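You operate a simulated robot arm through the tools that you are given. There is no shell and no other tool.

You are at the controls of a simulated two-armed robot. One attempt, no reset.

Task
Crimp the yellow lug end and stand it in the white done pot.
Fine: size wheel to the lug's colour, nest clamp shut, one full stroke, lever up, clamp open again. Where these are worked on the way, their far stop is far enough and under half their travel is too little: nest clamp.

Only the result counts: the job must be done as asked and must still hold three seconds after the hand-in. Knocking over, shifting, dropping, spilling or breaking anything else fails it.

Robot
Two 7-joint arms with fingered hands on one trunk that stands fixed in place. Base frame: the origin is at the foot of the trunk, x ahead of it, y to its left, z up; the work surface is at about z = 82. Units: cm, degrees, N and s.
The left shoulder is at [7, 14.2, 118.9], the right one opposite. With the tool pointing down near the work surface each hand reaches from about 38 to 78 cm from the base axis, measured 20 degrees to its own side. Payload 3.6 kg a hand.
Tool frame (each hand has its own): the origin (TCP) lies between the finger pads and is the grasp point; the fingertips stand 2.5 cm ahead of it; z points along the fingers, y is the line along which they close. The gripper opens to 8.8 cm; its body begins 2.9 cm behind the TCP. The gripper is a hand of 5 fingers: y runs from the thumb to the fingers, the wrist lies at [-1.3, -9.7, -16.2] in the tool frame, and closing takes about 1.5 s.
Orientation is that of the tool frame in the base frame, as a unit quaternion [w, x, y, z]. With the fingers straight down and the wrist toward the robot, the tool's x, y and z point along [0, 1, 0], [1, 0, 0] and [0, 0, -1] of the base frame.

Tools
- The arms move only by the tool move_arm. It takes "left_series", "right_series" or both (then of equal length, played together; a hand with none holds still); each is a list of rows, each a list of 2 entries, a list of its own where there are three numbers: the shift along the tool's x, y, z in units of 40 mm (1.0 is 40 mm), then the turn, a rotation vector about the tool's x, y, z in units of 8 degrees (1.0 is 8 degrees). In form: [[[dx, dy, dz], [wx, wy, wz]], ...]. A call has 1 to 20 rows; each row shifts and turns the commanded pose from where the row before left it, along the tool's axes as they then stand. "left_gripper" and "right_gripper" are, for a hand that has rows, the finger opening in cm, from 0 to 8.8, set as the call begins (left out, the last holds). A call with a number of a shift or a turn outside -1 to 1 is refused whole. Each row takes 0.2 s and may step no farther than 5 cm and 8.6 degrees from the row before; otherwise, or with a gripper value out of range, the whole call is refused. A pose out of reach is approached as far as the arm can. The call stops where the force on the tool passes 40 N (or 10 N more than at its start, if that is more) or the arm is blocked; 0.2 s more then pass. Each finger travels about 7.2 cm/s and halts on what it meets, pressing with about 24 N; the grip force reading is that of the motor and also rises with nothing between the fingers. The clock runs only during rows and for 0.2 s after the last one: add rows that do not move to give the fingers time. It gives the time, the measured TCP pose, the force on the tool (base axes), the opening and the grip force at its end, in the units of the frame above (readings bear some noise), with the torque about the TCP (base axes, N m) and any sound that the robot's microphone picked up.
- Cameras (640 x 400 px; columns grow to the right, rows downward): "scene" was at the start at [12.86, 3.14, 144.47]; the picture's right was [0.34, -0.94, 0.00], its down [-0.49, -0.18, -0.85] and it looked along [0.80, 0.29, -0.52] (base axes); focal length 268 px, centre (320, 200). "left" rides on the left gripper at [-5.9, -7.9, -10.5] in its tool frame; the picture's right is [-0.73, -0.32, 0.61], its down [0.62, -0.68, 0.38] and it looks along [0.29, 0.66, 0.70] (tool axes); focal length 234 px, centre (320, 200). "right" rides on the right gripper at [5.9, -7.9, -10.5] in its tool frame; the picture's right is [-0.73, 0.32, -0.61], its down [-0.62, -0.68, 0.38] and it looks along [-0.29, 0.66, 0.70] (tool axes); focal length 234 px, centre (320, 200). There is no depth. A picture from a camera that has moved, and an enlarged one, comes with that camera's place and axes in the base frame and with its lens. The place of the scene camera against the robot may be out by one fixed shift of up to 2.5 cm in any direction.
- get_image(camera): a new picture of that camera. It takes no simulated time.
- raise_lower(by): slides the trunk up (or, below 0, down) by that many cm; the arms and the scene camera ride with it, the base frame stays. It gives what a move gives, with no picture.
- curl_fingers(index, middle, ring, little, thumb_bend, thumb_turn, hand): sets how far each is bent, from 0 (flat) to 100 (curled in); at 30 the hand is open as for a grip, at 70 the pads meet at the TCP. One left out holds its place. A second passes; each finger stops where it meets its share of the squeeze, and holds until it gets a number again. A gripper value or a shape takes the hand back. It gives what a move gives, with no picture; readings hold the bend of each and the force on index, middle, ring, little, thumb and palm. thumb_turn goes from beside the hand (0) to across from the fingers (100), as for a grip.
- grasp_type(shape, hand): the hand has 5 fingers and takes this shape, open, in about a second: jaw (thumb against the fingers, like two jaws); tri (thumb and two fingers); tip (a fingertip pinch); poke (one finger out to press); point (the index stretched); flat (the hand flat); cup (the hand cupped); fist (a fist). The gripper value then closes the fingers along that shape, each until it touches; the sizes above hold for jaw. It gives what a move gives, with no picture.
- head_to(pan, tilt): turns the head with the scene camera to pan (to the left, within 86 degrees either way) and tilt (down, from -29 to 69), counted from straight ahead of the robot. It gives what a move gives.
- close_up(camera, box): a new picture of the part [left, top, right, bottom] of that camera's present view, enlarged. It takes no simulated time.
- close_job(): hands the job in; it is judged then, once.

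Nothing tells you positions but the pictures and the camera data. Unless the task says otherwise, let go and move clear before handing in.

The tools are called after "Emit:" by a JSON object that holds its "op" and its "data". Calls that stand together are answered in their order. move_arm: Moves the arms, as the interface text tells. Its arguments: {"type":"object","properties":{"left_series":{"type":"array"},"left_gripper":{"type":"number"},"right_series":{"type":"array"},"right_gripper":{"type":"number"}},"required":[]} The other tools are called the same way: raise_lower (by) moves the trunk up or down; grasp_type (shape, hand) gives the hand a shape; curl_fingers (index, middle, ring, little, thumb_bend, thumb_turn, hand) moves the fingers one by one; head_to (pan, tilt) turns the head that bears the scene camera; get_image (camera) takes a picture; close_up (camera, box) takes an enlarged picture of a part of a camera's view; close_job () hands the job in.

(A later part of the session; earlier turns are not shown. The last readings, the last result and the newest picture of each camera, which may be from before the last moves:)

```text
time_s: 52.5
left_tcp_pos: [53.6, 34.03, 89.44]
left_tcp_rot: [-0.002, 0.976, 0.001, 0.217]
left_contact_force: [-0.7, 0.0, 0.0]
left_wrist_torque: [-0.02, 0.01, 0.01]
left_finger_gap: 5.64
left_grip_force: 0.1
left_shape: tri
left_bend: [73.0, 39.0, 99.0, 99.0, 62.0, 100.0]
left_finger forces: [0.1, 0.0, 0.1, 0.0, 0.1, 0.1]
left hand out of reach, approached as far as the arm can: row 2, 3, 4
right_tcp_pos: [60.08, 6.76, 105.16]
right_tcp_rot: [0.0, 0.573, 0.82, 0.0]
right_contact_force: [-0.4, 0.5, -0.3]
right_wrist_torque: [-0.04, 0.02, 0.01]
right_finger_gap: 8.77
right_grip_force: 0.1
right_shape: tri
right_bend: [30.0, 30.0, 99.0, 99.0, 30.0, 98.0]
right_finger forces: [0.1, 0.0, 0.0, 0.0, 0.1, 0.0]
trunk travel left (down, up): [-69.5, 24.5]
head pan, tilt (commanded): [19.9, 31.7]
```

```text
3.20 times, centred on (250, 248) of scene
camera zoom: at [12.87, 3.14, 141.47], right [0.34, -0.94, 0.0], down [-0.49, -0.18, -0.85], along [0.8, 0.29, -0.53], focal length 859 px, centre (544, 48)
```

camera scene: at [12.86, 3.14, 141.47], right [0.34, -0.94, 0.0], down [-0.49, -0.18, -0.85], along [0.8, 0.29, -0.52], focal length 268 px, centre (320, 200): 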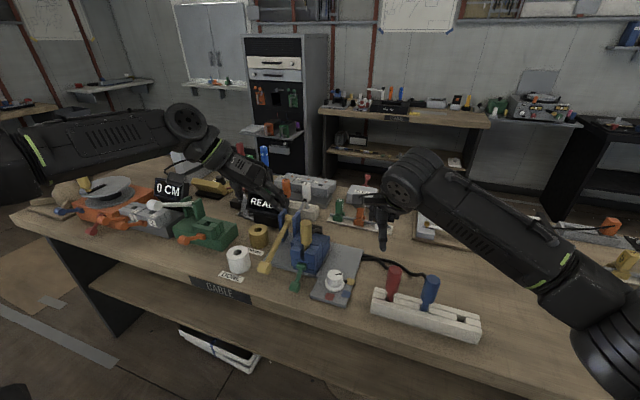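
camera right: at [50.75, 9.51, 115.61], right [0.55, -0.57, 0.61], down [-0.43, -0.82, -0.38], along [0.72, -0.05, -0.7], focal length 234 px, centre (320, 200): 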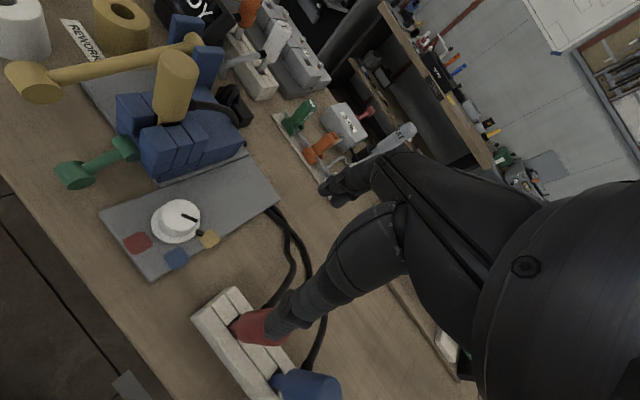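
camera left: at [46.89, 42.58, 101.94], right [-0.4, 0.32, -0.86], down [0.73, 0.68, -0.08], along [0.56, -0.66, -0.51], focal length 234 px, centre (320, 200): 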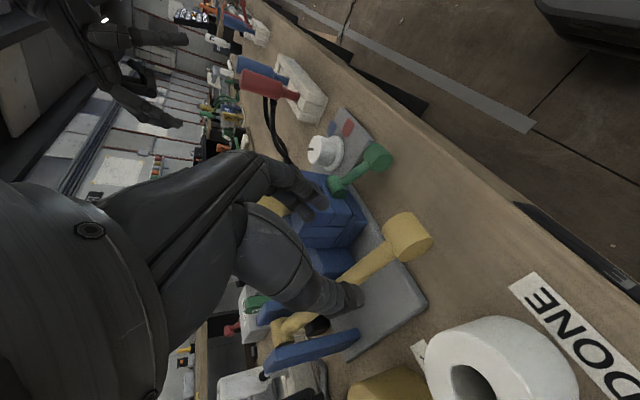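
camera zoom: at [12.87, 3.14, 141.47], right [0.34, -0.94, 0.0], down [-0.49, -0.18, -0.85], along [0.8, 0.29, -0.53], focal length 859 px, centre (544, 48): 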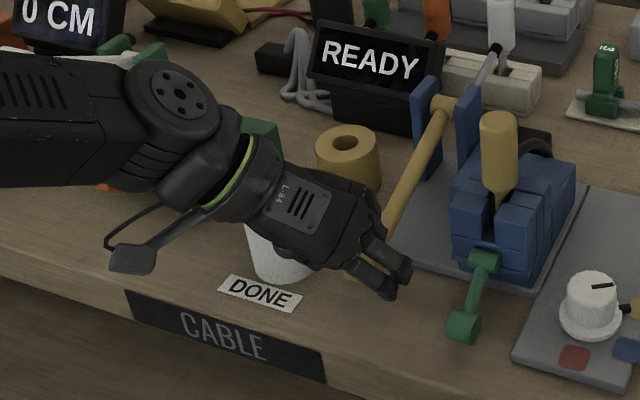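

The wrist hits a joint limit 3 cm short of the handle. The lever moves with almost no force, so a slightly diagonal grip will do: I'll back up, turn the hand 25° toward neutral, and re-approach.

Emit:
{"op": "move_arm", "data": {"left_series": [[[0.265, 0, -0.566], [0, 0, 0]], [[0.265, 0, -0.566], [0, 0, 0]], [[0, 0, 0], [0.331, 0, -0.708]], [[0, 0, 0], [0.331, 0, -0.708]], [[0, 0, 0], [0.331, 0, -0.708]], [[0, 0, 0], [0.331, 0, -0.708]], [[0.64, 0.19, 0.3], [0, 0, 0]], [[0, 0, 0], [0, 0, 0]], [[0, 0, 0], [0, 0, 0]]]}}

Emit:
{"op": "get_image", "data": {"camera": "left"}}

Emit:
{"op": "close_up", "data": {"camera": "right", "box": [0, 0, 160, 130]}}

Emit:
{"op": "get_image", "data": {"camera": "scene"}}

```text
time_s: 54.5
left_tcp_pos: [56.37, 34.46, 94.3]
left_tcp_rot: [-0.047, 0.953, 0.212, 0.213]
left_contact_force: [0.3, -0.4, 0.7]
left_wrist_torque: [0.01, -0.02, -0.01]
left_finger_gap: 5.64
left_grip_force: 0.0
left_shape: tri
left_bend: [73.0, 39.0, 99.0, 99.0, 62.0, 100.0]
left_finger forces: [0.0, 0.0, 0.1, 0.0, 0.0, 0.0]
right_tcp_pos: [60.08, 6.69, 105.08]
right_tcp_rot: [0.0, 0.573, 0.819, 0.0]
right_contact_force: [-0.8, 1.0, -0.2]
right_wrist_torque: [0.02, 0.0, -0.01]
right_finger_gap: 8.81
right_grip_force: 0.2
right_shape: tri
right_bend: [30.0, 30.0, 99.0, 99.0, 30.0, 98.0]
right_finger forces: [0.0, 0.0, 0.0, 0.0, 0.0, 0.0]
trunk travel left (down, up): [-69.5, 24.5]
head pan, tilt (commanded): [19.9, 31.7]
```

```text
taken
camera left: at [44.12, 37.48, 101.29], right [-0.5, 0.12, -0.86], down [0.37, 0.93, -0.08], along [0.78, -0.36, -0.51], focal length 234 px, centre (320, 200)
```

left: 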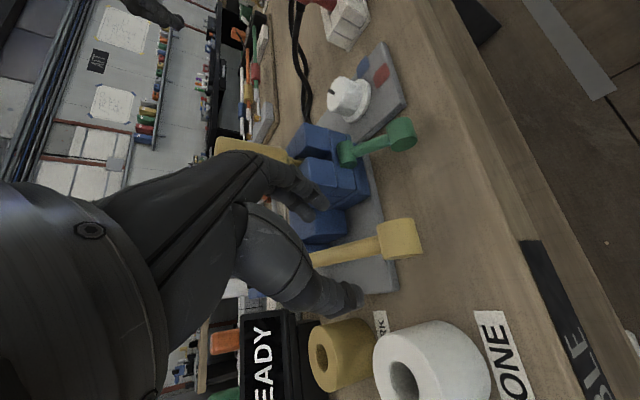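

```text
3.08 times, centred on (80, 65) of right
camera zoom: at [50.74, 9.51, 115.62], right [0.55, -0.57, 0.61], down [-0.43, -0.82, -0.38], along [0.72, -0.05, -0.7], focal length 720 px, centre (1058, 615)
```

zoom: 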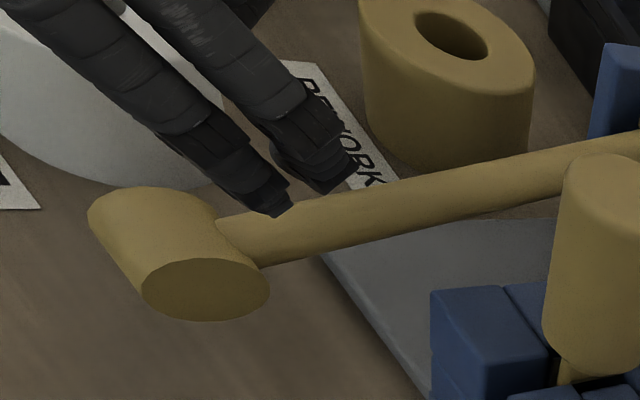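

```text
taken
camera scene: at [12.86, 3.13, 141.47], right [0.34, -0.94, 0.0], down [-0.49, -0.18, -0.85], along [0.8, 0.29, -0.52], focal length 268 px, centre (320, 200)
```

scene: 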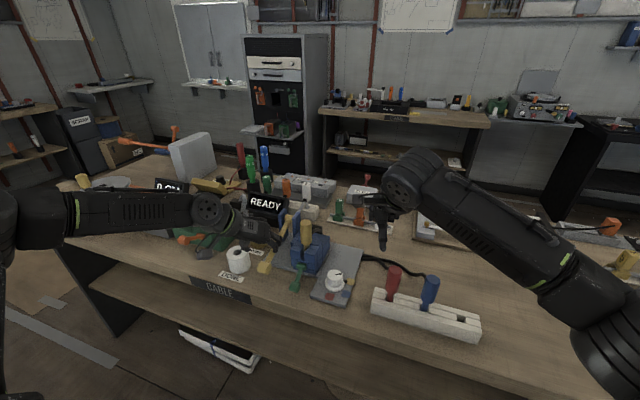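

The hand is over the T-handle and reachable at this angle. I'll descend vertically around it.

Emit:
{"op": "move_arm", "data": {"left_series": [[[-0.193, 0, 0.431], [0, 0, 0]], [[-0.193, 0, 0.431], [0, 0, 0]], [[-0.193, 0, 0.431], [0, 0, 0]], [[-0.193, 0, 0.431], [0, 0, 0]], [[0, 0, 0], [0, 0, 0]], [[0, 0, 0], [0, 0, 0]]]}}

Emit:
{"op": "get_image", "data": {"camera": "left"}}

Emit:
{"op": "close_up", "data": {"camera": "right", "box": [0, 0, 160, 130]}}

Emit:
{"op": "close_up", "data": {"camera": "scene", "box": [180, 185, 320, 310]}}

```text
time_s: 56.0
left_tcp_pos: [56.18, 34.71, 87.28]
left_tcp_rot: [-0.048, 0.953, 0.212, 0.212]
left_contact_force: [-0.5, 0.5, -0.1]
left_wrist_torque: [0.01, 0.01, 0.03]
left_finger_gap: 5.62
left_grip_force: 0.1
left_shape: tri
left_bend: [73.0, 39.0, 99.0, 99.0, 62.0, 100.0]
left_finger forces: [0.1, 0.0, 0.1, 0.0, 0.0, 0.1]
left hand out of reach, approached as far as the arm can: row 4
right_tcp_pos: [60.12, 6.84, 105.21]
right_tcp_rot: [0.0, 0.573, 0.819, 0.0]
right_contact_force: [-0.3, -1.6, -1.1]
right_wrist_torque: [0.03, 0.0, -0.02]
right_finger_gap: 8.77
right_grip_force: 0.0
right_shape: tri
right_bend: [30.0, 30.0, 99.0, 99.0, 30.0, 98.0]
right_finger forces: [0.0, 0.0, 0.0, 0.0, 0.1, 0.0]
trunk travel left (down, up): [-69.5, 24.5]
head pan, tilt (commanded): [19.9, 31.7]
```

```text
taken
camera left: at [43.98, 37.55, 94.31], right [-0.5, 0.12, -0.86], down [0.37, 0.93, -0.08], along [0.78, -0.36, -0.51], focal length 234 px, centre (320, 200)
```

left: 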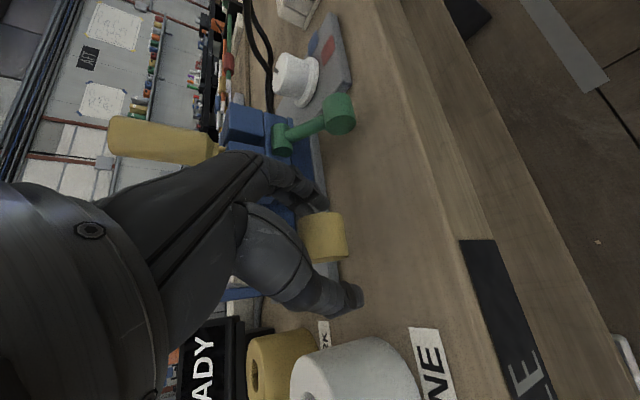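

```text
3.08 times, centred on (80, 65) of right
camera zoom: at [50.76, 9.51, 115.6], right [0.55, -0.57, 0.61], down [-0.43, -0.82, -0.38], along [0.72, -0.05, -0.7], focal length 720 px, centre (1058, 615)
```

zoom: 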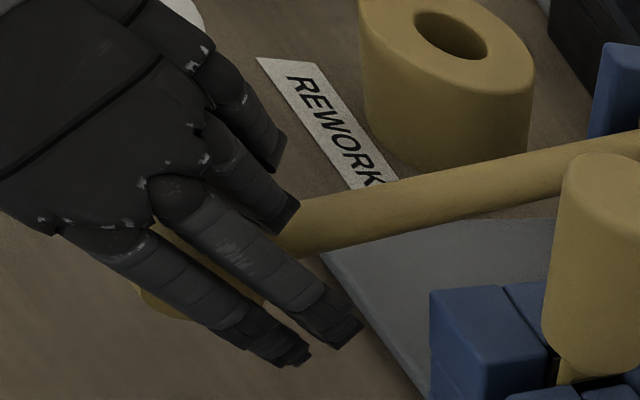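

```text
3.20 times, centred on (250, 248) of scene
camera zoom: at [12.89, 3.13, 141.47], right [0.34, -0.94, 0.0], down [-0.49, -0.18, -0.85], along [0.8, 0.29, -0.53], focal length 859 px, centre (544, 48)
```

zoom: 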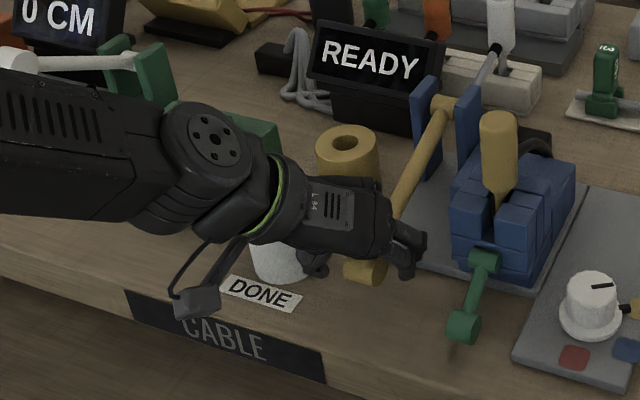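

The T-handle is between the thumb and fingers. I'll close on it.

Emit:
{"op": "move_arm", "data": {"left_series": [[[0, 0, 0], [0, 0, 0]], [[0, 0, 0], [0, 0, 0]], [[0, 0, 0], [0, 0, 0]], [[0, 0, 0], [0, 0, 0]], [[0, 0, 0], [0, 0, 0]], [[0, 0, 0], [0, 0, 0]], [[0, 0, 0], [0, 0, 0]]], "left_gripper": 1.5}}

Emit:
{"op": "get_image", "data": {"camera": "left"}}

Emit:
{"op": "close_up", "data": {"camera": "right", "box": [0, 0, 160, 130]}}

```text
time_s: 57.5
left_tcp_pos: [56.33, 34.58, 87.24]
left_tcp_rot: [-0.049, 0.953, 0.211, 0.211]
left_contact_force: [2.7, 2.5, -0.3]
left_wrist_torque: [0.09, 0.03, 0.19]
left_finger_gap: 3.92
left_grip_force: 24.0
left_shape: tri
left_bend: [74.0, 51.0, 100.0, 100.0, 72.0, 100.0]
left_finger forces: [11.5, 9.1, 0.1, 0.0, 20.5, 0.0]
right_tcp_pos: [60.14, 6.69, 105.12]
right_tcp_rot: [0.0, 0.574, 0.819, 0.001]
right_contact_force: [-0.4, 0.7, 0.8]
right_wrist_torque: [0.02, -0.03, -0.02]
right_finger_gap: 8.77
right_grip_force: 0.2
right_shape: tri
right_bend: [30.0, 30.0, 99.0, 99.0, 30.0, 98.0]
right_finger forces: [0.0, 0.0, 0.1, 0.0, 0.1, 0.0]
trunk travel left (down, up): [-69.5, 24.5]
head pan, tilt (commanded): [19.9, 31.7]
```

```text
taken
camera left: at [44.01, 37.6, 94.29], right [-0.5, 0.12, -0.86], down [0.37, 0.93, -0.08], along [0.78, -0.36, -0.51], focal length 234 px, centre (320, 200)
```

left: 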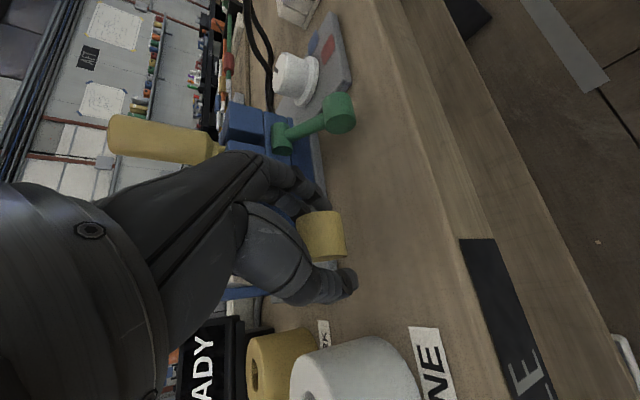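

```text
3.08 times, centred on (80, 65) of right
camera zoom: at [50.79, 9.57, 115.58], right [0.55, -0.57, 0.61], down [-0.43, -0.82, -0.38], along [0.72, -0.05, -0.7], focal length 720 px, centre (1058, 615)
```

zoom: 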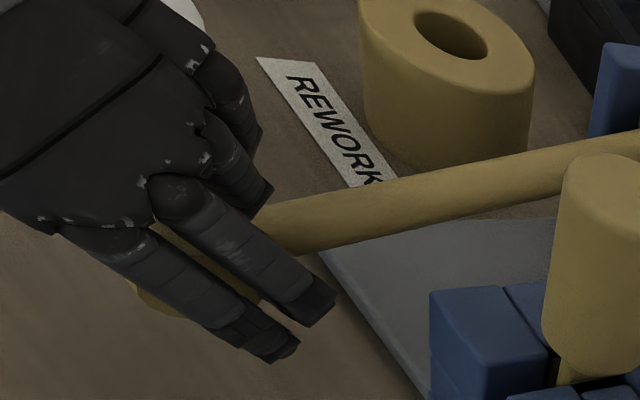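

The T-handle is gripped firmly. I'll lift it along its arc for the first half and check.

Emit:
{"op": "move_arm", "data": {"left_series": [[[0.067, -0.041, -0.35], [0, 0, 0]], [[0.095, -0.029, -0.345], [0, 0, 0]], [[0.122, -0.016, -0.338], [0, 0, 0]], [[0.149, -0.002, -0.328], [0, 0, 0]], [[0.174, 0.011, -0.317], [0, 0, 0]], [[0, 0, 0], [0, 0, 0]]]}}

Emit:
{"op": "get_image", "data": {"camera": "left"}}

Emit:
{"op": "close_up", "data": {"camera": "scene", "box": [180, 165, 340, 310]}}

```text
time_s: 59.0
left_tcp_pos: [55.65, 34.57, 94.71]
left_tcp_rot: [-0.048, 0.953, 0.212, 0.212]
left_contact_force: [0.1, -5.0, -0.8]
left_wrist_torque: [-0.1, 0.04, 0.18]
left_finger_gap: 2.99
left_grip_force: 24.0
left_shape: tri
left_bend: [76.0, 55.0, 100.0, 100.0, 83.0, 97.0]
left_finger forces: [8.7, 10.3, 0.0, 0.0, 12.6, 0.0]
right_tcp_pos: [60.12, 6.64, 105.22]
right_tcp_rot: [0.0, 0.574, 0.819, 0.0]
right_contact_force: [-0.9, 0.1, 0.1]
right_wrist_torque: [0.01, -0.02, 0.0]
right_finger_gap: 8.78
right_grip_force: 0.2
right_shape: tri
right_bend: [30.0, 30.0, 99.0, 99.0, 30.0, 98.0]
right_finger forces: [0.1, 0.0, 0.0, 0.1, 0.0, 0.1]
trunk travel left (down, up): [-69.5, 24.5]
head pan, tilt (commanded): [19.9, 31.7]
```

```text
taken
camera left: at [43.42, 37.47, 101.68], right [-0.5, 0.12, -0.86], down [0.37, 0.93, -0.08], along [0.78, -0.36, -0.51], focal length 234 px, centre (320, 200)
```

left: 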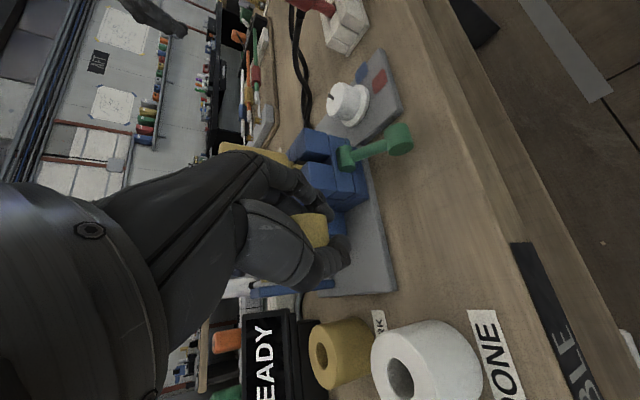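

```text
2.76 times, centred on (260, 238) of scene
camera zoom: at [12.88, 3.01, 141.47], right [0.34, -0.94, 0.0], down [-0.49, -0.18, -0.85], along [0.8, 0.29, -0.52], focal length 740 px, centre (486, 97)
```

zoom: 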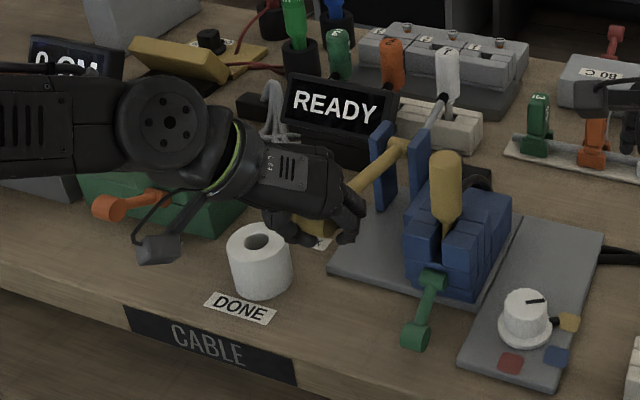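

The lever is rising with the hand. I'll continue the second half of the arc.

Emit:
{"op": "move_arm", "data": {"left_series": [[[0.198, 0.024, -0.299], [0, 0, 0]], [[0.22, 0.037, -0.281], [0, 0, 0]], [[0.241, 0.05, -0.263], [0, 0, 0]], [[0.261, 0.063, -0.242], [0, 0, 0]], [[0, 0, 0], [0, 0, 0]]]}}

Emit:
{"op": "get_image", "data": {"camera": "left"}}

Emit:
{"op": "close_up", "data": {"camera": "scene", "box": [180, 165, 340, 310]}}

Emit:
{"op": "close_up", "data": {"camera": "right", "box": [0, 0, 220, 150]}}

```text
time_s: 60.1
left_tcp_pos: [57.39, 34.41, 99.71]
left_tcp_rot: [-0.049, 0.954, 0.211, 0.208]
left_contact_force: [4.2, -11.0, -26.7]
left_wrist_torque: [0.38, 0.41, 0.21]
left_finger_gap: 2.71
left_grip_force: 24.2
left_shape: tri
left_bend: [76.0, 54.0, 100.0, 100.0, 85.0, 98.0]
left_finger forces: [11.5, 18.8, 0.1, 0.0, 10.6, 0.0]
right_tcp_pos: [60.59, 6.75, 104.79]
right_tcp_rot: [-0.002, 0.573, 0.819, -0.001]
right_contact_force: [0.1, -0.5, -0.3]
right_wrist_torque: [-0.01, 0.02, 0.02]
right_finger_gap: 8.8
right_grip_force: 0.0
right_shape: tri
right_bend: [30.0, 30.0, 99.0, 99.0, 30.0, 98.0]
right_finger forces: [0.0, 0.1, 0.0, 0.0, 0.1, 0.0]
trunk travel left (down, up): [-69.5, 24.5]
head pan, tilt (commanded): [19.9, 31.7]
```

```text
taken
camera left: at [45.16, 37.48, 106.88], right [-0.51, 0.13, -0.85], down [0.37, 0.92, -0.08], along [0.78, -0.36, -0.52], focal length 234 px, centre (320, 200)
```

left: 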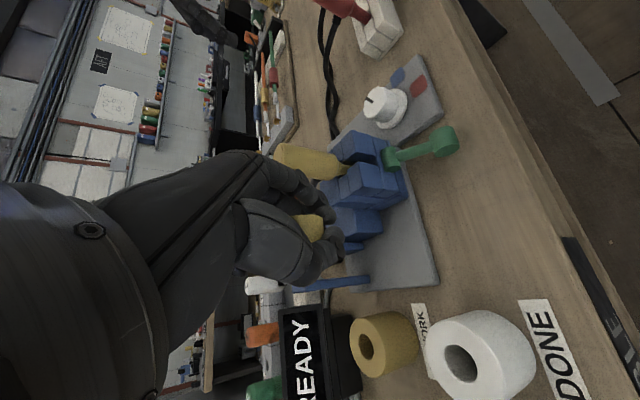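

```text
2.76 times, centred on (260, 238) of scene
camera zoom: at [13.45, 3.08, 141.37], right [0.34, -0.94, 0.0], down [-0.5, -0.18, -0.85], along [0.8, 0.29, -0.53], focal length 740 px, centre (486, 97)
```

zoom: 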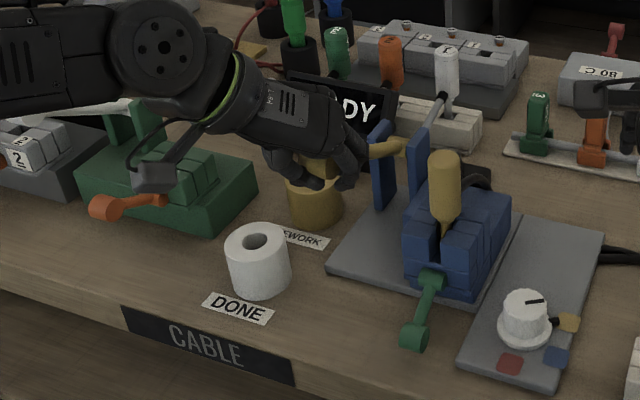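

```text
2.67 times, centred on (110, 75) of right
camera zoom: at [51.22, 9.46, 115.35], right [0.55, -0.57, 0.6], down [-0.43, -0.82, -0.38], along [0.71, -0.05, -0.7], focal length 624 px, centre (880, 533)
```

zoom: 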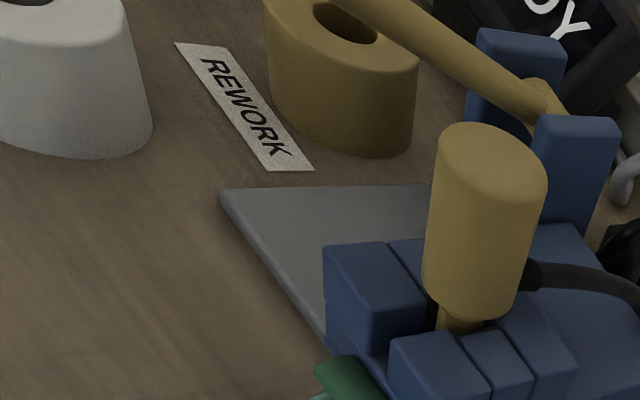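

The lever is at its upper stop (26 N reaction). I'll open the hand and withdraw straight up.

Emit:
{"op": "move_arm", "data": {"left_series": [[[0, 0, 0], [0, 0, 0]], [[0, 0, 0], [0, 0, 0]], [[0, 0, 0], [0, 0, 0]], [[0, 0, 0], [0, 0, 0]], [[0, 0, 0], [0, 0, 0]], [[0, 0, 0], [0, 0, 0]]], "left_gripper": 6.6}}

Emit:
{"op": "get_image", "data": {"camera": "left"}}

Emit:
{"op": "close_up", "data": {"camera": "scene", "box": [180, 165, 340, 310]}}

```text
time_s: 61.5
left_tcp_pos: [57.05, 34.54, 100.16]
left_tcp_rot: [-0.047, 0.953, 0.212, 0.212]
left_contact_force: [0.7, 0.4, -0.1]
left_wrist_torque: [0.0, 0.01, 0.02]
left_finger_gap: 6.55
left_grip_force: 0.0
left_shape: tri
left_bend: [27.0, 36.0, 99.0, 99.0, 54.0, 99.0]
left_finger forces: [0.1, 0.0, 0.0, 0.1, 0.1, 0.0]
right_tcp_pos: [60.27, 6.75, 105.2]
right_tcp_rot: [0.0, 0.574, 0.819, 0.001]
right_contact_force: [-0.6, -0.3, -0.1]
right_wrist_torque: [-0.02, -0.01, 0.01]
right_finger_gap: 8.79
right_grip_force: 0.2
right_shape: tri
right_bend: [30.0, 30.0, 99.0, 99.0, 30.0, 98.0]
right_finger forces: [0.0, 0.0, 0.0, 0.0, 0.0, 0.0]
trunk travel left (down, up): [-69.5, 24.5]
head pan, tilt (commanded): [19.9, 31.7]
```

```text
taken
camera left: at [44.77, 37.53, 107.21], right [-0.5, 0.12, -0.86], down [0.37, 0.93, -0.08], along [0.78, -0.36, -0.51], focal length 234 px, centre (320, 200)
```

left: 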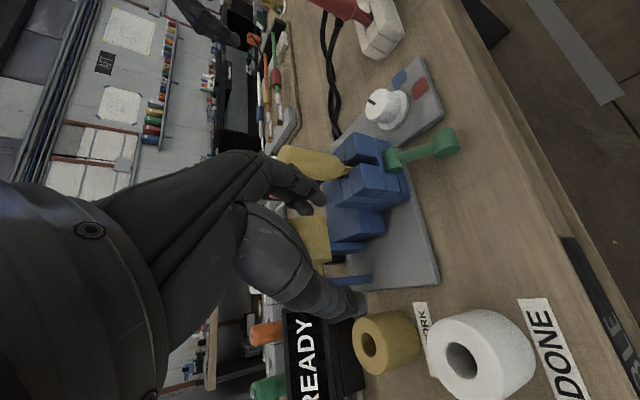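

```text
2.76 times, centred on (260, 238) of scene
camera zoom: at [12.87, 3.14, 141.47], right [0.34, -0.94, 0.0], down [-0.49, -0.18, -0.85], along [0.8, 0.29, -0.53], focal length 740 px, centre (486, 97)
```

zoom: 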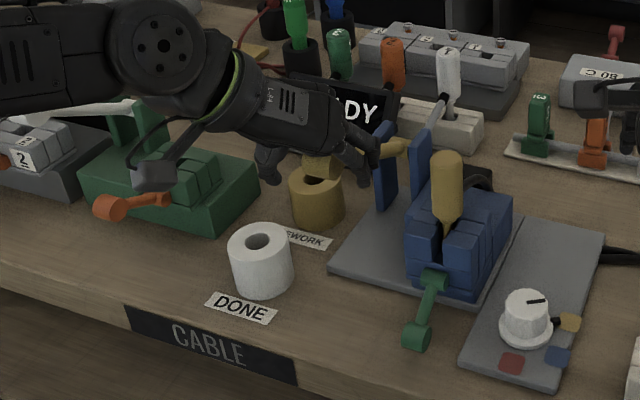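

The lever stays up. I'll back the hand out along its finger direction.

Emit:
{"op": "move_arm", "data": {"left_series": [[[0, 0, -0.4], [0, 0, 0]], [[0, 0, -0.7], [0, 0, 0]], [[0, 0, -0.8], [0, 0, 0]], [[0, 0, -0.8], [0, 0, 0]], [[0, 0, 0], [0, 0, 0]]]}}

Emit:
{"op": "get_image", "data": {"camera": "left"}}

Emit:
{"op": "get_image", "data": {"camera": "scene"}}

Emit:
{"op": "close_up", "data": {"camera": "right", "box": [0, 0, 260, 160]}}

```text
time_s: 62.8
left_tcp_pos: [53.02, 32.76, 109.76]
left_tcp_rot: [-0.048, 0.953, 0.212, 0.211]
left_contact_force: [0.1, -0.1, 0.4]
left_wrist_torque: [0.01, 0.02, 0.05]
left_finger_gap: 6.56
left_grip_force: 0.0
left_shape: tri
left_bend: [27.0, 36.0, 99.0, 99.0, 54.0, 99.0]
left_finger forces: [0.0, 0.0, 0.0, 0.0, 0.0, 0.1]
right_tcp_pos: [60.22, 6.85, 105.24]
right_tcp_rot: [0.001, 0.573, 0.819, 0.0]
right_contact_force: [0.0, 0.3, -0.4]
right_wrist_torque: [0.02, -0.04, -0.02]
right_finger_gap: 8.81
right_grip_force: 0.0
right_shape: tri
right_bend: [30.0, 30.0, 99.0, 99.0, 30.0, 98.0]
right_finger forces: [0.0, 0.0, 0.1, 0.0, 0.1, 0.0]
trunk travel left (down, up): [-69.5, 24.5]
head pan, tilt (commanded): [19.9, 31.7]
```

```text
taken
camera left: at [40.68, 35.63, 116.72], right [-0.5, 0.12, -0.86], down [0.37, 0.93, -0.08], along [0.78, -0.36, -0.51], focal length 234 px, centre (320, 200)
```

left: 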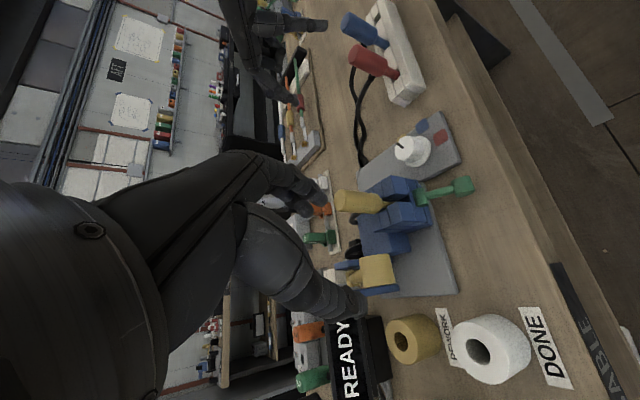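

```text
taken
camera scene: at [12.91, 3.16, 141.46], right [0.34, -0.94, 0.0], down [-0.49, -0.18, -0.85], along [0.8, 0.29, -0.53], focal length 268 px, centre (320, 200)
```

scene: 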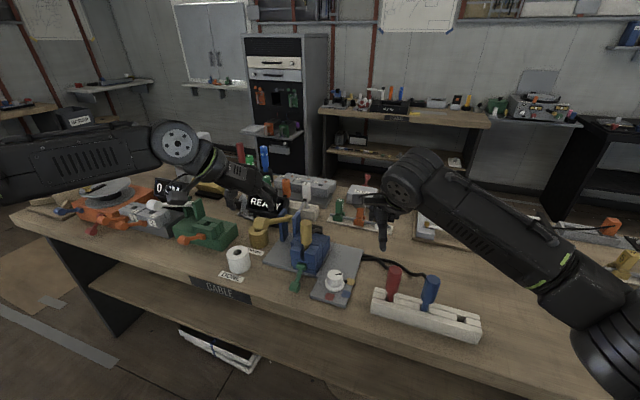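

```text
2.46 times, centred on (130, 80) of right
camera zoom: at [50.78, 9.54, 115.59], right [0.55, -0.57, 0.61], down [-0.43, -0.82, -0.38], along [0.72, -0.05, -0.7], focal length 576 px, centre (788, 495)
```

zoom: 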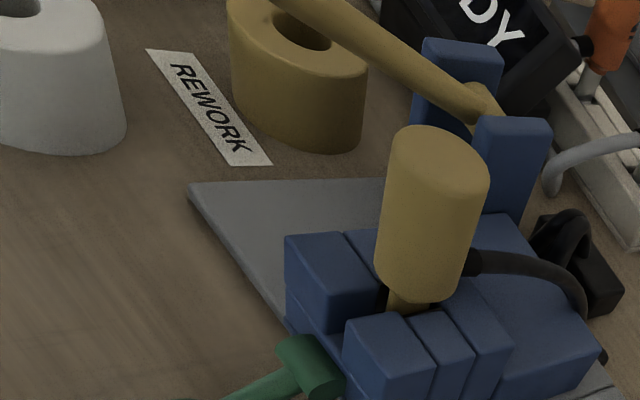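

The lever is back at exactly its original raised position. Next I'll open the clamp the same way: its handle is at about [55.15, 25.0, 84.8], so I'll move the left hand above it with a narrow opening.

Emit:
{"op": "move_arm", "data": {"left_series": [[[-0.369, 0.4975, 0.505], [0, 0, 0]], [[-0.369, 0.4975, 0.505], [0, 0, 0]], [[-0.369, 0.4975, 0.505], [0, 0, 0]], [[-0.369, 0.4975, 0.505], [0, 0, 0]], [[0, 0, 0], [0, 0, 0]], [[0, 0, 0], [0, 0, 0]]], "left_gripper": 5.0}}

Emit:
{"op": "get_image", "data": {"camera": "left"}}

Emit:
{"op": "get_image", "data": {"camera": "scene"}}

Emit:
{"op": "close_up", "data": {"camera": "right", "box": [0, 40, 200, 220]}}

```text
time_s: 64.2
left_tcp_pos: [54.5, 24.63, 100.03]
left_tcp_rot: [-0.048, 0.953, 0.212, 0.211]
left_contact_force: [-0.1, 0.2, 0.2]
left_wrist_torque: [0.01, 0.0, 0.0]
left_finger_gap: 5.04
left_grip_force: 0.1
left_shape: tri
left_bend: [74.0, 42.0, 99.0, 99.0, 66.0, 100.0]
left_finger forces: [0.0, 0.0, 0.1, 0.0, 0.1, 0.0]
right_tcp_pos: [60.11, 6.67, 105.2]
right_tcp_rot: [0.001, 0.574, 0.819, 0.001]
right_contact_force: [0.4, 0.0, 0.0]
right_wrist_torque: [0.0, -0.02, -0.03]
right_finger_gap: 8.79
right_grip_force: 0.1
right_shape: tri
right_bend: [30.0, 30.0, 99.0, 99.0, 30.0, 98.0]
right_finger forces: [0.0, 0.0, 0.1, 0.1, 0.0, 0.0]
trunk travel left (down, up): [-69.5, 24.5]
head pan, tilt (commanded): [19.9, 31.7]
```

```text
taken
camera left: at [42.31, 27.65, 107.07], right [-0.5, 0.12, -0.86], down [0.37, 0.93, -0.08], along [0.78, -0.36, -0.51], focal length 234 px, centre (320, 200)
```

left: 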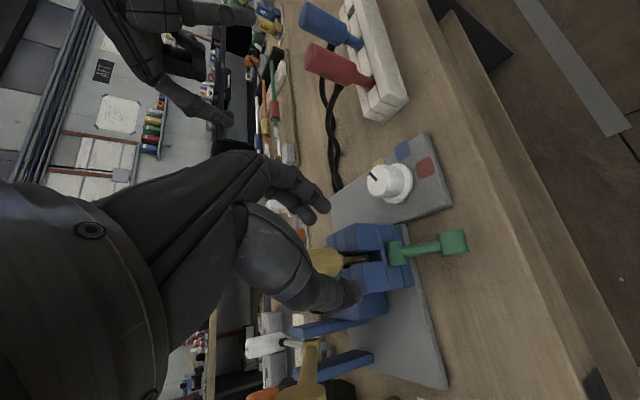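

```text
taken
camera scene: at [12.87, 3.12, 141.47], right [0.34, -0.94, 0.0], down [-0.49, -0.18, -0.85], along [0.8, 0.29, -0.53], focal length 268 px, centre (320, 200)
```

scene: 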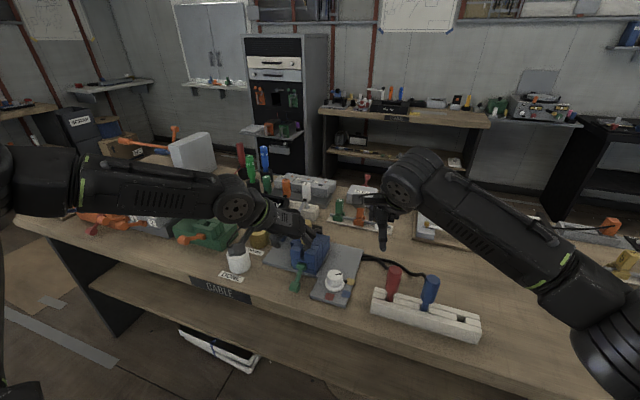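

```text
2.22 times, centred on (100, 130) of right
camera zoom: at [50.75, 9.51, 115.61], right [0.55, -0.57, 0.61], down [-0.43, -0.82, -0.38], along [0.72, -0.05, -0.7], focal length 520 px, centre (809, 356)
```

zoom: 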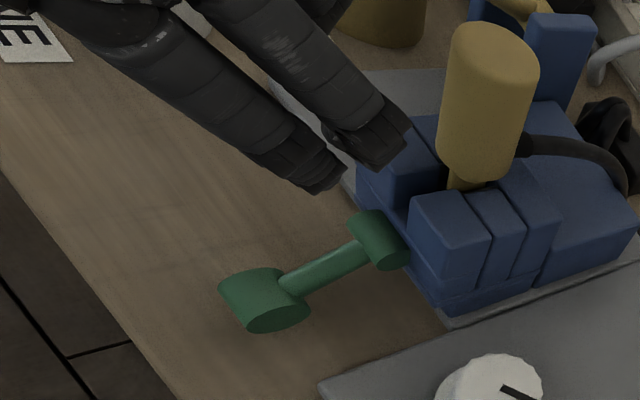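

The clamp handle is confirmed near [55.0, 25.0, 84.8]. I'll descend in two stages.

Emit:
{"op": "move_arm", "data": {"left_series": [[[-0.355, -0.01, 0.757], [0, 0, 0]], [[-0.355, -0.01, 0.757], [0, 0, 0]], [[-0.355, -0.01, 0.757], [0, 0, 0]], [[0, 0, 0], [0, 0, 0]], [[0, 0, 0], [0, 0, 0]]]}}

Emit:
{"op": "get_image", "data": {"camera": "left"}}

Emit:
{"op": "close_up", "data": {"camera": "right", "box": [0, 40, 200, 220]}}

Emit:
{"op": "close_up", "data": {"camera": "scene", "box": [210, 180, 370, 310]}}

```text
time_s: 65.3
left_tcp_pos: [54.67, 24.89, 89.97]
left_tcp_rot: [-0.049, 0.953, 0.212, 0.212]
left_contact_force: [-0.2, 0.5, 0.3]
left_wrist_torque: [0.01, 0.02, 0.04]
left_finger_gap: 5.04
left_grip_force: 0.1
left_shape: tri
left_bend: [74.0, 42.0, 99.0, 99.0, 66.0, 100.0]
left_finger forces: [0.0, 0.0, 0.1, 0.0, 0.1, 0.1]
right_tcp_pos: [60.21, 6.66, 105.23]
right_tcp_rot: [-0.001, 0.574, 0.819, 0.0]
right_contact_force: [-0.4, 0.4, 0.0]
right_wrist_torque: [0.0, -0.01, 0.03]
right_finger_gap: 8.8
right_grip_force: 0.0
right_shape: tri
right_bend: [30.0, 30.0, 99.0, 99.0, 30.0, 98.0]
right_finger forces: [0.0, 0.0, 0.0, 0.0, 0.0, 0.0]
trunk travel left (down, up): [-69.5, 24.5]
head pan, tilt (commanded): [19.9, 31.7]
```

```text
taken
camera left: at [42.45, 27.86, 97.0], right [-0.5, 0.12, -0.86], down [0.37, 0.93, -0.08], along [0.78, -0.36, -0.51], focal length 234 px, centre (320, 200)
```

left: 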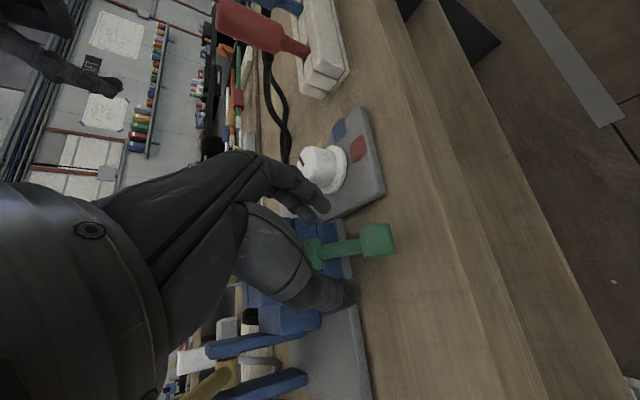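

```text
2.22 times, centred on (100, 130) of right
camera zoom: at [50.76, 9.49, 115.61], right [0.55, -0.57, 0.61], down [-0.43, -0.82, -0.38], along [0.72, -0.05, -0.7], focal length 520 px, centre (809, 356)
```

zoom: 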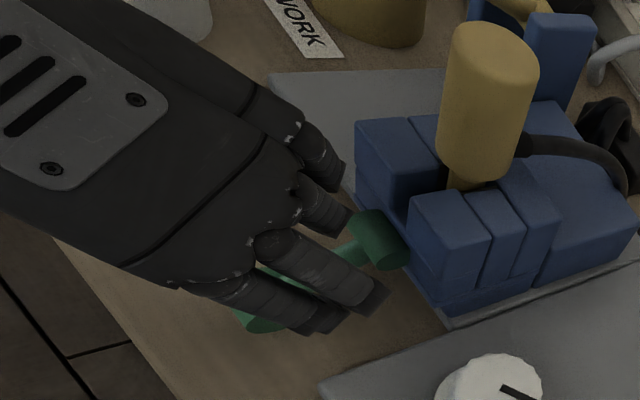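

```text
3.08 times, centred on (290, 245) of scene
camera zoom: at [12.88, 3.11, 141.47], right [0.34, -0.94, 0.0], down [-0.49, -0.18, -0.85], along [0.8, 0.29, -0.53], focal length 826 px, centre (412, 62)
```

zoom: 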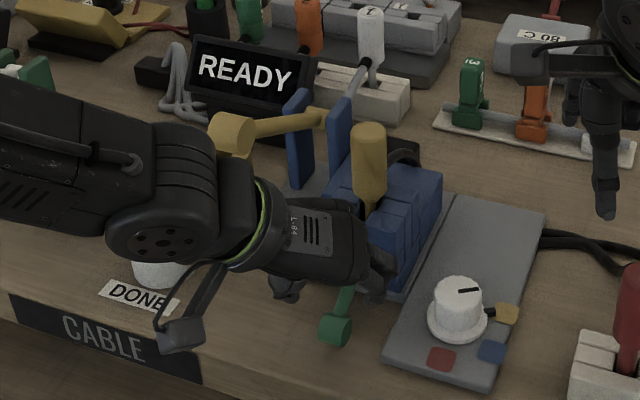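

Emit:
{"op": "move_arm", "data": {"left_series": [[[-0.25, -0.03, 0.3], [0, 0, 0]], [[-0.12, 0, 0.3], [0, 0, 0]], [[-0.12, 0, 0.27], [0, 0, 0]], [[0, 0, 0], [0, 0, 0]], [[0, 0, 0], [0, 0, 0]]]}}

Emit:
{"op": "get_image", "data": {"camera": "left"}}

Emit:
{"op": "close_up", "data": {"camera": "right", "box": [0, 40, 200, 220]}}

Emit:
{"op": "close_up", "data": {"camera": "scene", "box": [210, 180, 370, 310]}}

```text
time_s: 66.5
left_tcp_pos: [54.34, 24.89, 86.57]
left_tcp_rot: [-0.049, 0.952, 0.214, 0.214]
left_contact_force: [1.2, 0.3, -0.1]
left_wrist_torque: [-0.01, 0.0, -0.02]
left_finger_gap: 5.05
left_grip_force: 0.1
left_shape: tri
left_bend: [74.0, 42.0, 99.0, 99.0, 66.0, 100.0]
left_finger forces: [0.1, 0.1, 0.1, 0.1, 0.0, 0.1]
left hand out of reach, approached as far as the arm can: row 3
right_tcp_pos: [60.08, 6.77, 105.15]
right_tcp_rot: [0.0, 0.574, 0.819, 0.0]
right_contact_force: [0.0, -0.2, -0.7]
right_wrist_torque: [0.0, 0.02, 0.05]
right_finger_gap: 8.78
right_grip_force: 0.1
right_shape: tri
right_bend: [30.0, 30.0, 99.0, 99.0, 30.0, 98.0]
right_finger forces: [0.0, 0.0, 0.0, 0.1, 0.0, 0.0]
trunk travel left (down, up): [-69.5, 24.5]
head pan, tilt (commanded): [19.9, 31.7]
```

```text
taken
camera left: at [42.03, 27.84, 93.57], right [-0.5, 0.12, -0.86], down [0.37, 0.93, -0.08], along [0.79, -0.35, -0.51], focal length 234 px, centre (320, 200)
```

left: 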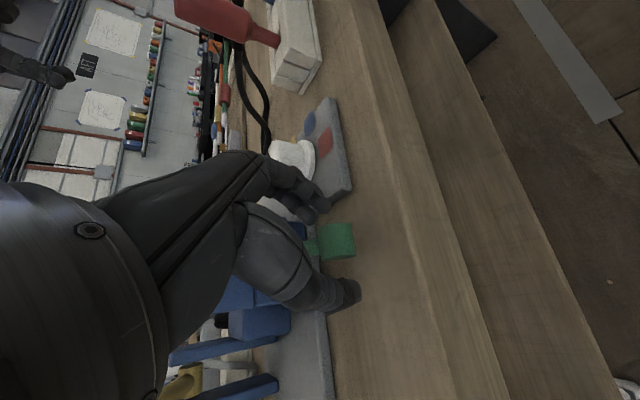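

```text
2.22 times, centred on (100, 130) of right
camera zoom: at [50.76, 9.5, 115.61], right [0.55, -0.57, 0.61], down [-0.43, -0.82, -0.38], along [0.72, -0.05, -0.7], focal length 520 px, centre (809, 356)
```

zoom: 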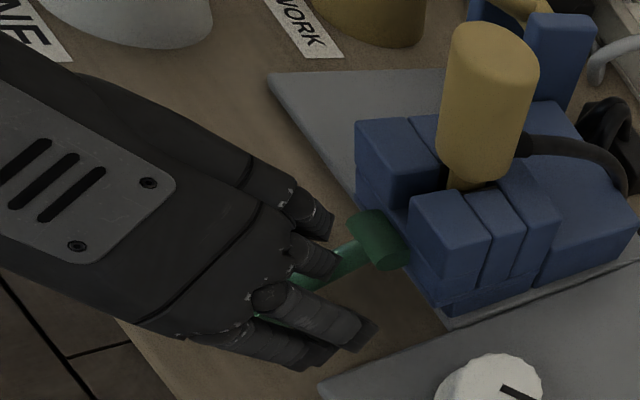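

```text
3.08 times, centred on (290, 245) of scene
camera zoom: at [12.88, 3.12, 141.47], right [0.34, -0.94, 0.0], down [-0.49, -0.18, -0.85], along [0.8, 0.29, -0.53], focal length 826 px, centre (412, 62)
```

zoom: 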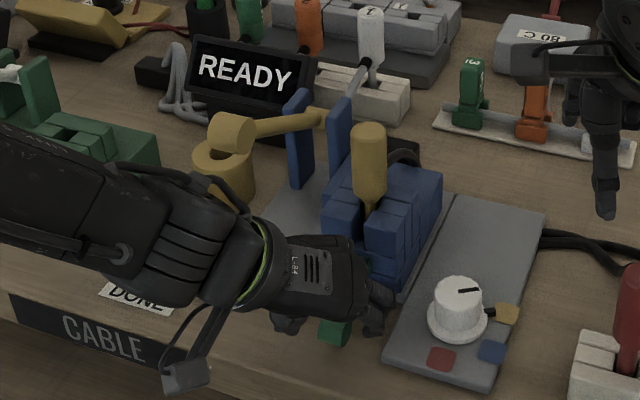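

The handle sits between fingers and thumb but slightly far out. I'll lower the trunk by 0.7 cm for a deeper grip, then close.

Emit:
{"op": "raise_lower", "data": {"by": -0.7}}

Emit:
{"op": "move_arm", "data": {"left_series": [[[0, 0, 0], [0, 0, 0]], [[0, 0, 0], [0, 0, 0]], [[0, 0, 0], [0, 0, 0]], [[0, 0, 0], [0, 0, 0]], [[0, 0, 0], [0, 0, 0]], [[0, 0, 0], [0, 0, 0]], [[0, 0, 0], [0, 0, 0]]], "left_gripper": 1.0}}

Emit:
{"op": "get_image", "data": {"camera": "left"}}

Emit:
{"op": "close_up", "data": {"camera": "right", "box": [0, 40, 200, 220]}}

```text
time_s: 67.1
left_tcp_pos: [54.47, 24.92, 85.87]
left_tcp_rot: [-0.05, 0.952, 0.213, 0.213]
left_contact_force: [0.8, -0.2, 0.6]
left_wrist_torque: [0.01, -0.03, 0.0]
left_finger_gap: 5.02
left_grip_force: 0.0
left_shape: tri
left_bend: [74.0, 42.0, 99.0, 99.0, 66.0, 100.0]
left_finger forces: [0.1, 0.1, 0.0, 0.0, 0.0, 0.1]
right_tcp_pos: [59.98, 6.75, 104.55]
right_tcp_rot: [-0.001, 0.574, 0.819, 0.0]
right_contact_force: [-0.3, 0.0, -0.1]
right_wrist_torque: [0.01, 0.0, 0.01]
right_finger_gap: 8.77
right_grip_force: 0.0
right_shape: tri
right_bend: [30.0, 30.0, 99.0, 99.0, 30.0, 98.0]
right_finger forces: [0.0, 0.0, 0.1, 0.0, 0.0, 0.1]
trunk travel left (down, up): [-68.8, 25.2]
head pan, tilt (commanded): [19.9, 31.7]
```

```text
time_s: 68.7
left_tcp_pos: [54.4, 24.97, 85.88]
left_tcp_rot: [-0.048, 0.952, 0.214, 0.213]
left_contact_force: [0.6, -0.2, 0.3]
left_wrist_torque: [0.03, 0.01, 0.14]
left_finger_gap: 3.35
left_grip_force: 23.7
left_shape: tri
left_bend: [74.0, 50.0, 100.0, 100.0, 74.0, 100.0]
left_finger forces: [11.7, 9.7, 0.0, 0.0, 20.7, 0.1]
right_tcp_pos: [60.08, 6.74, 104.52]
right_tcp_rot: [0.0, 0.573, 0.819, 0.0]
right_contact_force: [0.2, 0.6, 0.7]
right_wrist_torque: [0.0, -0.03, -0.02]
right_finger_gap: 8.77
right_grip_force: 0.1
right_shape: tri
right_bend: [30.0, 30.0, 99.0, 99.0, 30.0, 98.0]
right_finger forces: [0.0, 0.0, 0.1, 0.1, 0.0, 0.0]
trunk travel left (down, up): [-68.8, 25.2]
head pan, tilt (commanded): [19.9, 31.7]
```

```text
taken
camera left: at [42.03, 27.86, 92.86], right [-0.5, 0.12, -0.86], down [0.37, 0.93, -0.08], along [0.79, -0.35, -0.51], focal length 234 px, centre (320, 200)
```

left: 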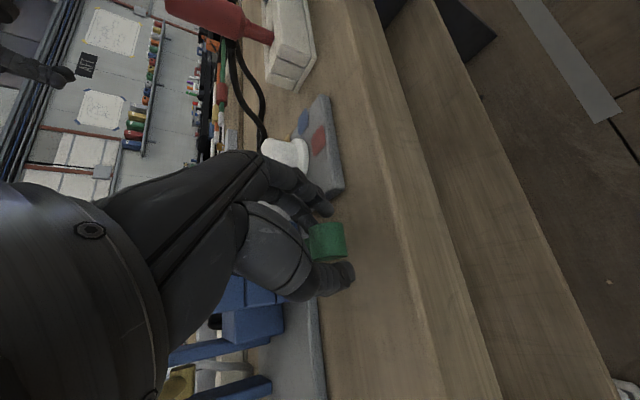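

```text
2.22 times, centred on (100, 130) of right
camera zoom: at [50.76, 9.51, 114.9], right [0.55, -0.57, 0.61], down [-0.43, -0.82, -0.38], along [0.72, -0.05, -0.7], focal length 520 px, centre (809, 356)
```

zoom: 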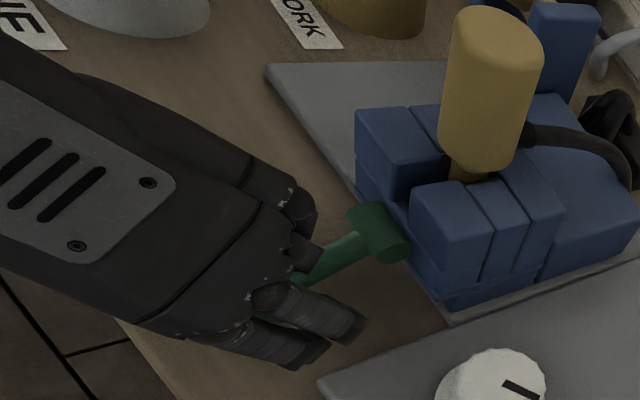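

The clamp handle is gripped. I'll raise it along its arc to the open stop.

Emit:
{"op": "move_arm", "data": {"left_series": [[[0.021, -0.046, -0.273], [0, 0, 0]], [[0.073, -0.022, -0.267], [0, 0, 0]], [[0.122, 0.002, -0.25], [0, 0, 0]], [[0.166, 0.027, -0.22], [0, 0, 0]], [[0.184, 0.045, -0.168], [0, 0, 0]], [[0, 0, 0], [0, 0, 0]]]}}

Emit:
{"op": "get_image", "data": {"camera": "left"}}

Emit:
{"op": "close_up", "data": {"camera": "right", "box": [0, 40, 200, 220]}}

```text
time_s: 70.1
left_tcp_pos: [54.05, 24.91, 91.25]
left_tcp_rot: [-0.046, 0.952, 0.214, 0.215]
left_contact_force: [-11.0, 7.2, 3.2]
left_wrist_torque: [0.22, 0.32, 0.22]
left_finger_gap: 3.03
left_grip_force: 24.0
left_shape: tri
left_bend: [74.0, 76.0, 100.0, 100.0, 75.0, 100.0]
left_finger forces: [9.7, 0.1, 0.0, 0.2, 22.0, 0.0]
right_tcp_pos: [60.0, 6.87, 104.61]
right_tcp_rot: [0.001, 0.573, 0.82, 0.0]
right_contact_force: [-0.6, 0.3, -1.1]
right_wrist_torque: [0.01, 0.0, 0.01]
right_finger_gap: 8.77
right_grip_force: 0.1
right_shape: tri
right_bend: [30.0, 30.0, 99.0, 99.0, 30.0, 98.0]
right_finger forces: [0.0, 0.1, 0.0, 0.1, 0.1, 0.0]
trunk travel left (down, up): [-68.8, 25.2]
head pan, tilt (commanded): [19.9, 31.7]
```

```text
taken
camera left: at [41.81, 27.96, 98.17], right [-0.49, 0.12, -0.86], down [0.37, 0.93, -0.08], along [0.79, -0.35, -0.5], focal length 234 px, centre (320, 200)
```

left: 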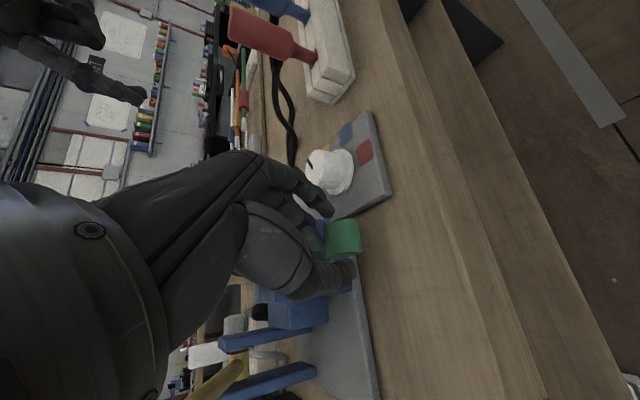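

```text
2.22 times, centred on (100, 130) of right
camera zoom: at [50.47, 9.67, 115.03], right [0.55, -0.57, 0.61], down [-0.43, -0.82, -0.38], along [0.72, -0.05, -0.69], focal length 520 px, centre (809, 356)
```

zoom: 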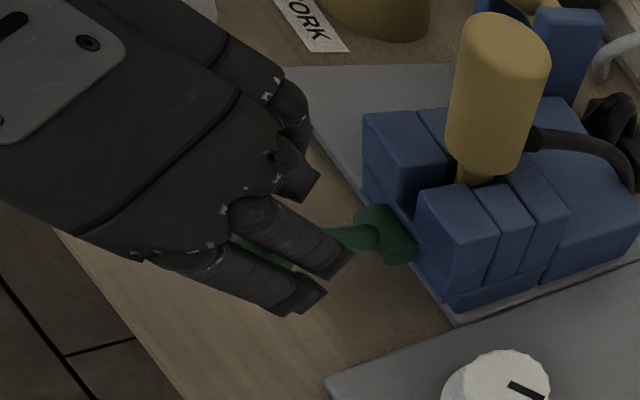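

The handle has risen most of the way (about 20° above horizontal). I'll continue a bit further up to its stop.

Emit:
{"op": "move_arm", "data": {"left_series": [[[0.12, 0, -0.18], [0, 0, 0]], [[0.12, 0, -0.18], [0, 0, 0]], [[0, 0, 0], [0, 0, 0]]]}}

Emit:
{"op": "get_image", "data": {"camera": "left"}}

Emit:
{"op": "close_up", "data": {"camera": "right", "box": [0, 40, 200, 220]}}

Emit:
{"op": "close_up", "data": {"camera": "scene", "box": [210, 180, 370, 310]}}

```text
time_s: 70.9
left_tcp_pos: [54.56, 25.14, 92.84]
left_tcp_rot: [-0.049, 0.952, 0.214, 0.214]
left_contact_force: [0.3, -0.4, 0.6]
left_wrist_torque: [-0.02, -0.01, 0.03]
left_finger_gap: 2.03
left_grip_force: 24.4
left_shape: tri
left_bend: [76.0, 76.0, 100.0, 100.0, 87.0, 100.0]
left_finger forces: [0.0, 0.1, 0.1, 0.0, 0.1, 0.1]
right_tcp_pos: [60.01, 6.79, 104.43]
right_tcp_rot: [0.001, 0.574, 0.819, -0.001]
right_contact_force: [-0.1, 0.4, 0.4]
right_wrist_torque: [-0.03, -0.02, 0.01]
right_finger_gap: 8.78
right_grip_force: 0.1
right_shape: tri
right_bend: [30.0, 30.0, 99.0, 99.0, 30.0, 98.0]
right_finger forces: [0.0, 0.1, 0.0, 0.0, 0.0, 0.0]
trunk travel left (down, up): [-68.8, 25.2]
head pan, tilt (commanded): [19.9, 31.7]
```

```text
taken
camera left: at [42.23, 27.94, 99.82], right [-0.5, 0.12, -0.86], down [0.37, 0.93, -0.08], along [0.79, -0.35, -0.5], focal length 234 px, centre (320, 200)
```

left: 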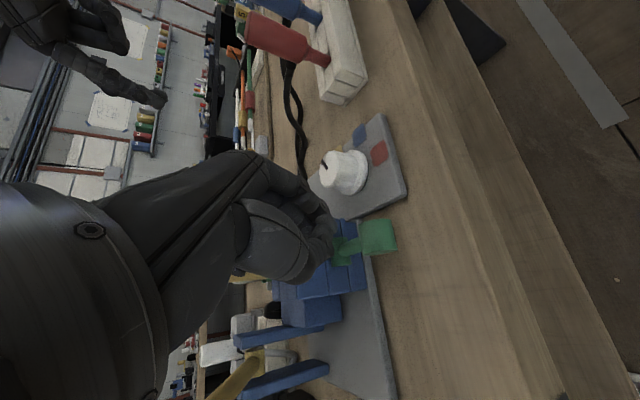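

```text
2.22 times, centred on (100, 130) of right
camera zoom: at [50.71, 9.56, 114.93], right [0.55, -0.57, 0.61], down [-0.43, -0.82, -0.38], along [0.72, -0.05, -0.7], focal length 520 px, centre (809, 356)
```

zoom: 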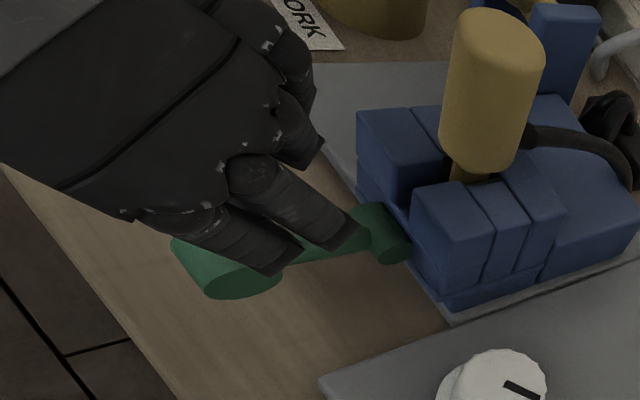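

```text
3.08 times, centred on (290, 245) of scene
camera zoom: at [12.82, 3.2, 140.77], right [0.34, -0.94, 0.0], down [-0.49, -0.18, -0.85], along [0.8, 0.29, -0.52], focal length 826 px, centre (412, 62)
```

zoom: 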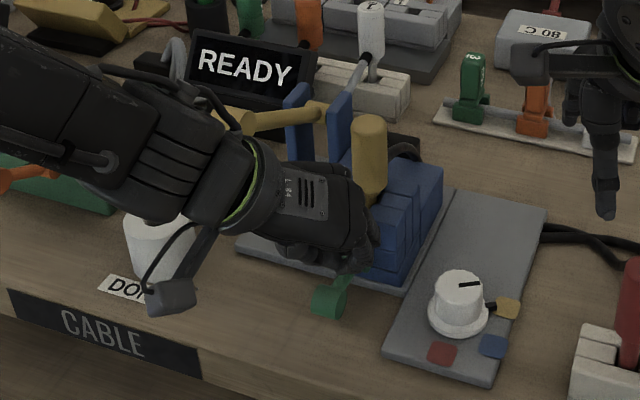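

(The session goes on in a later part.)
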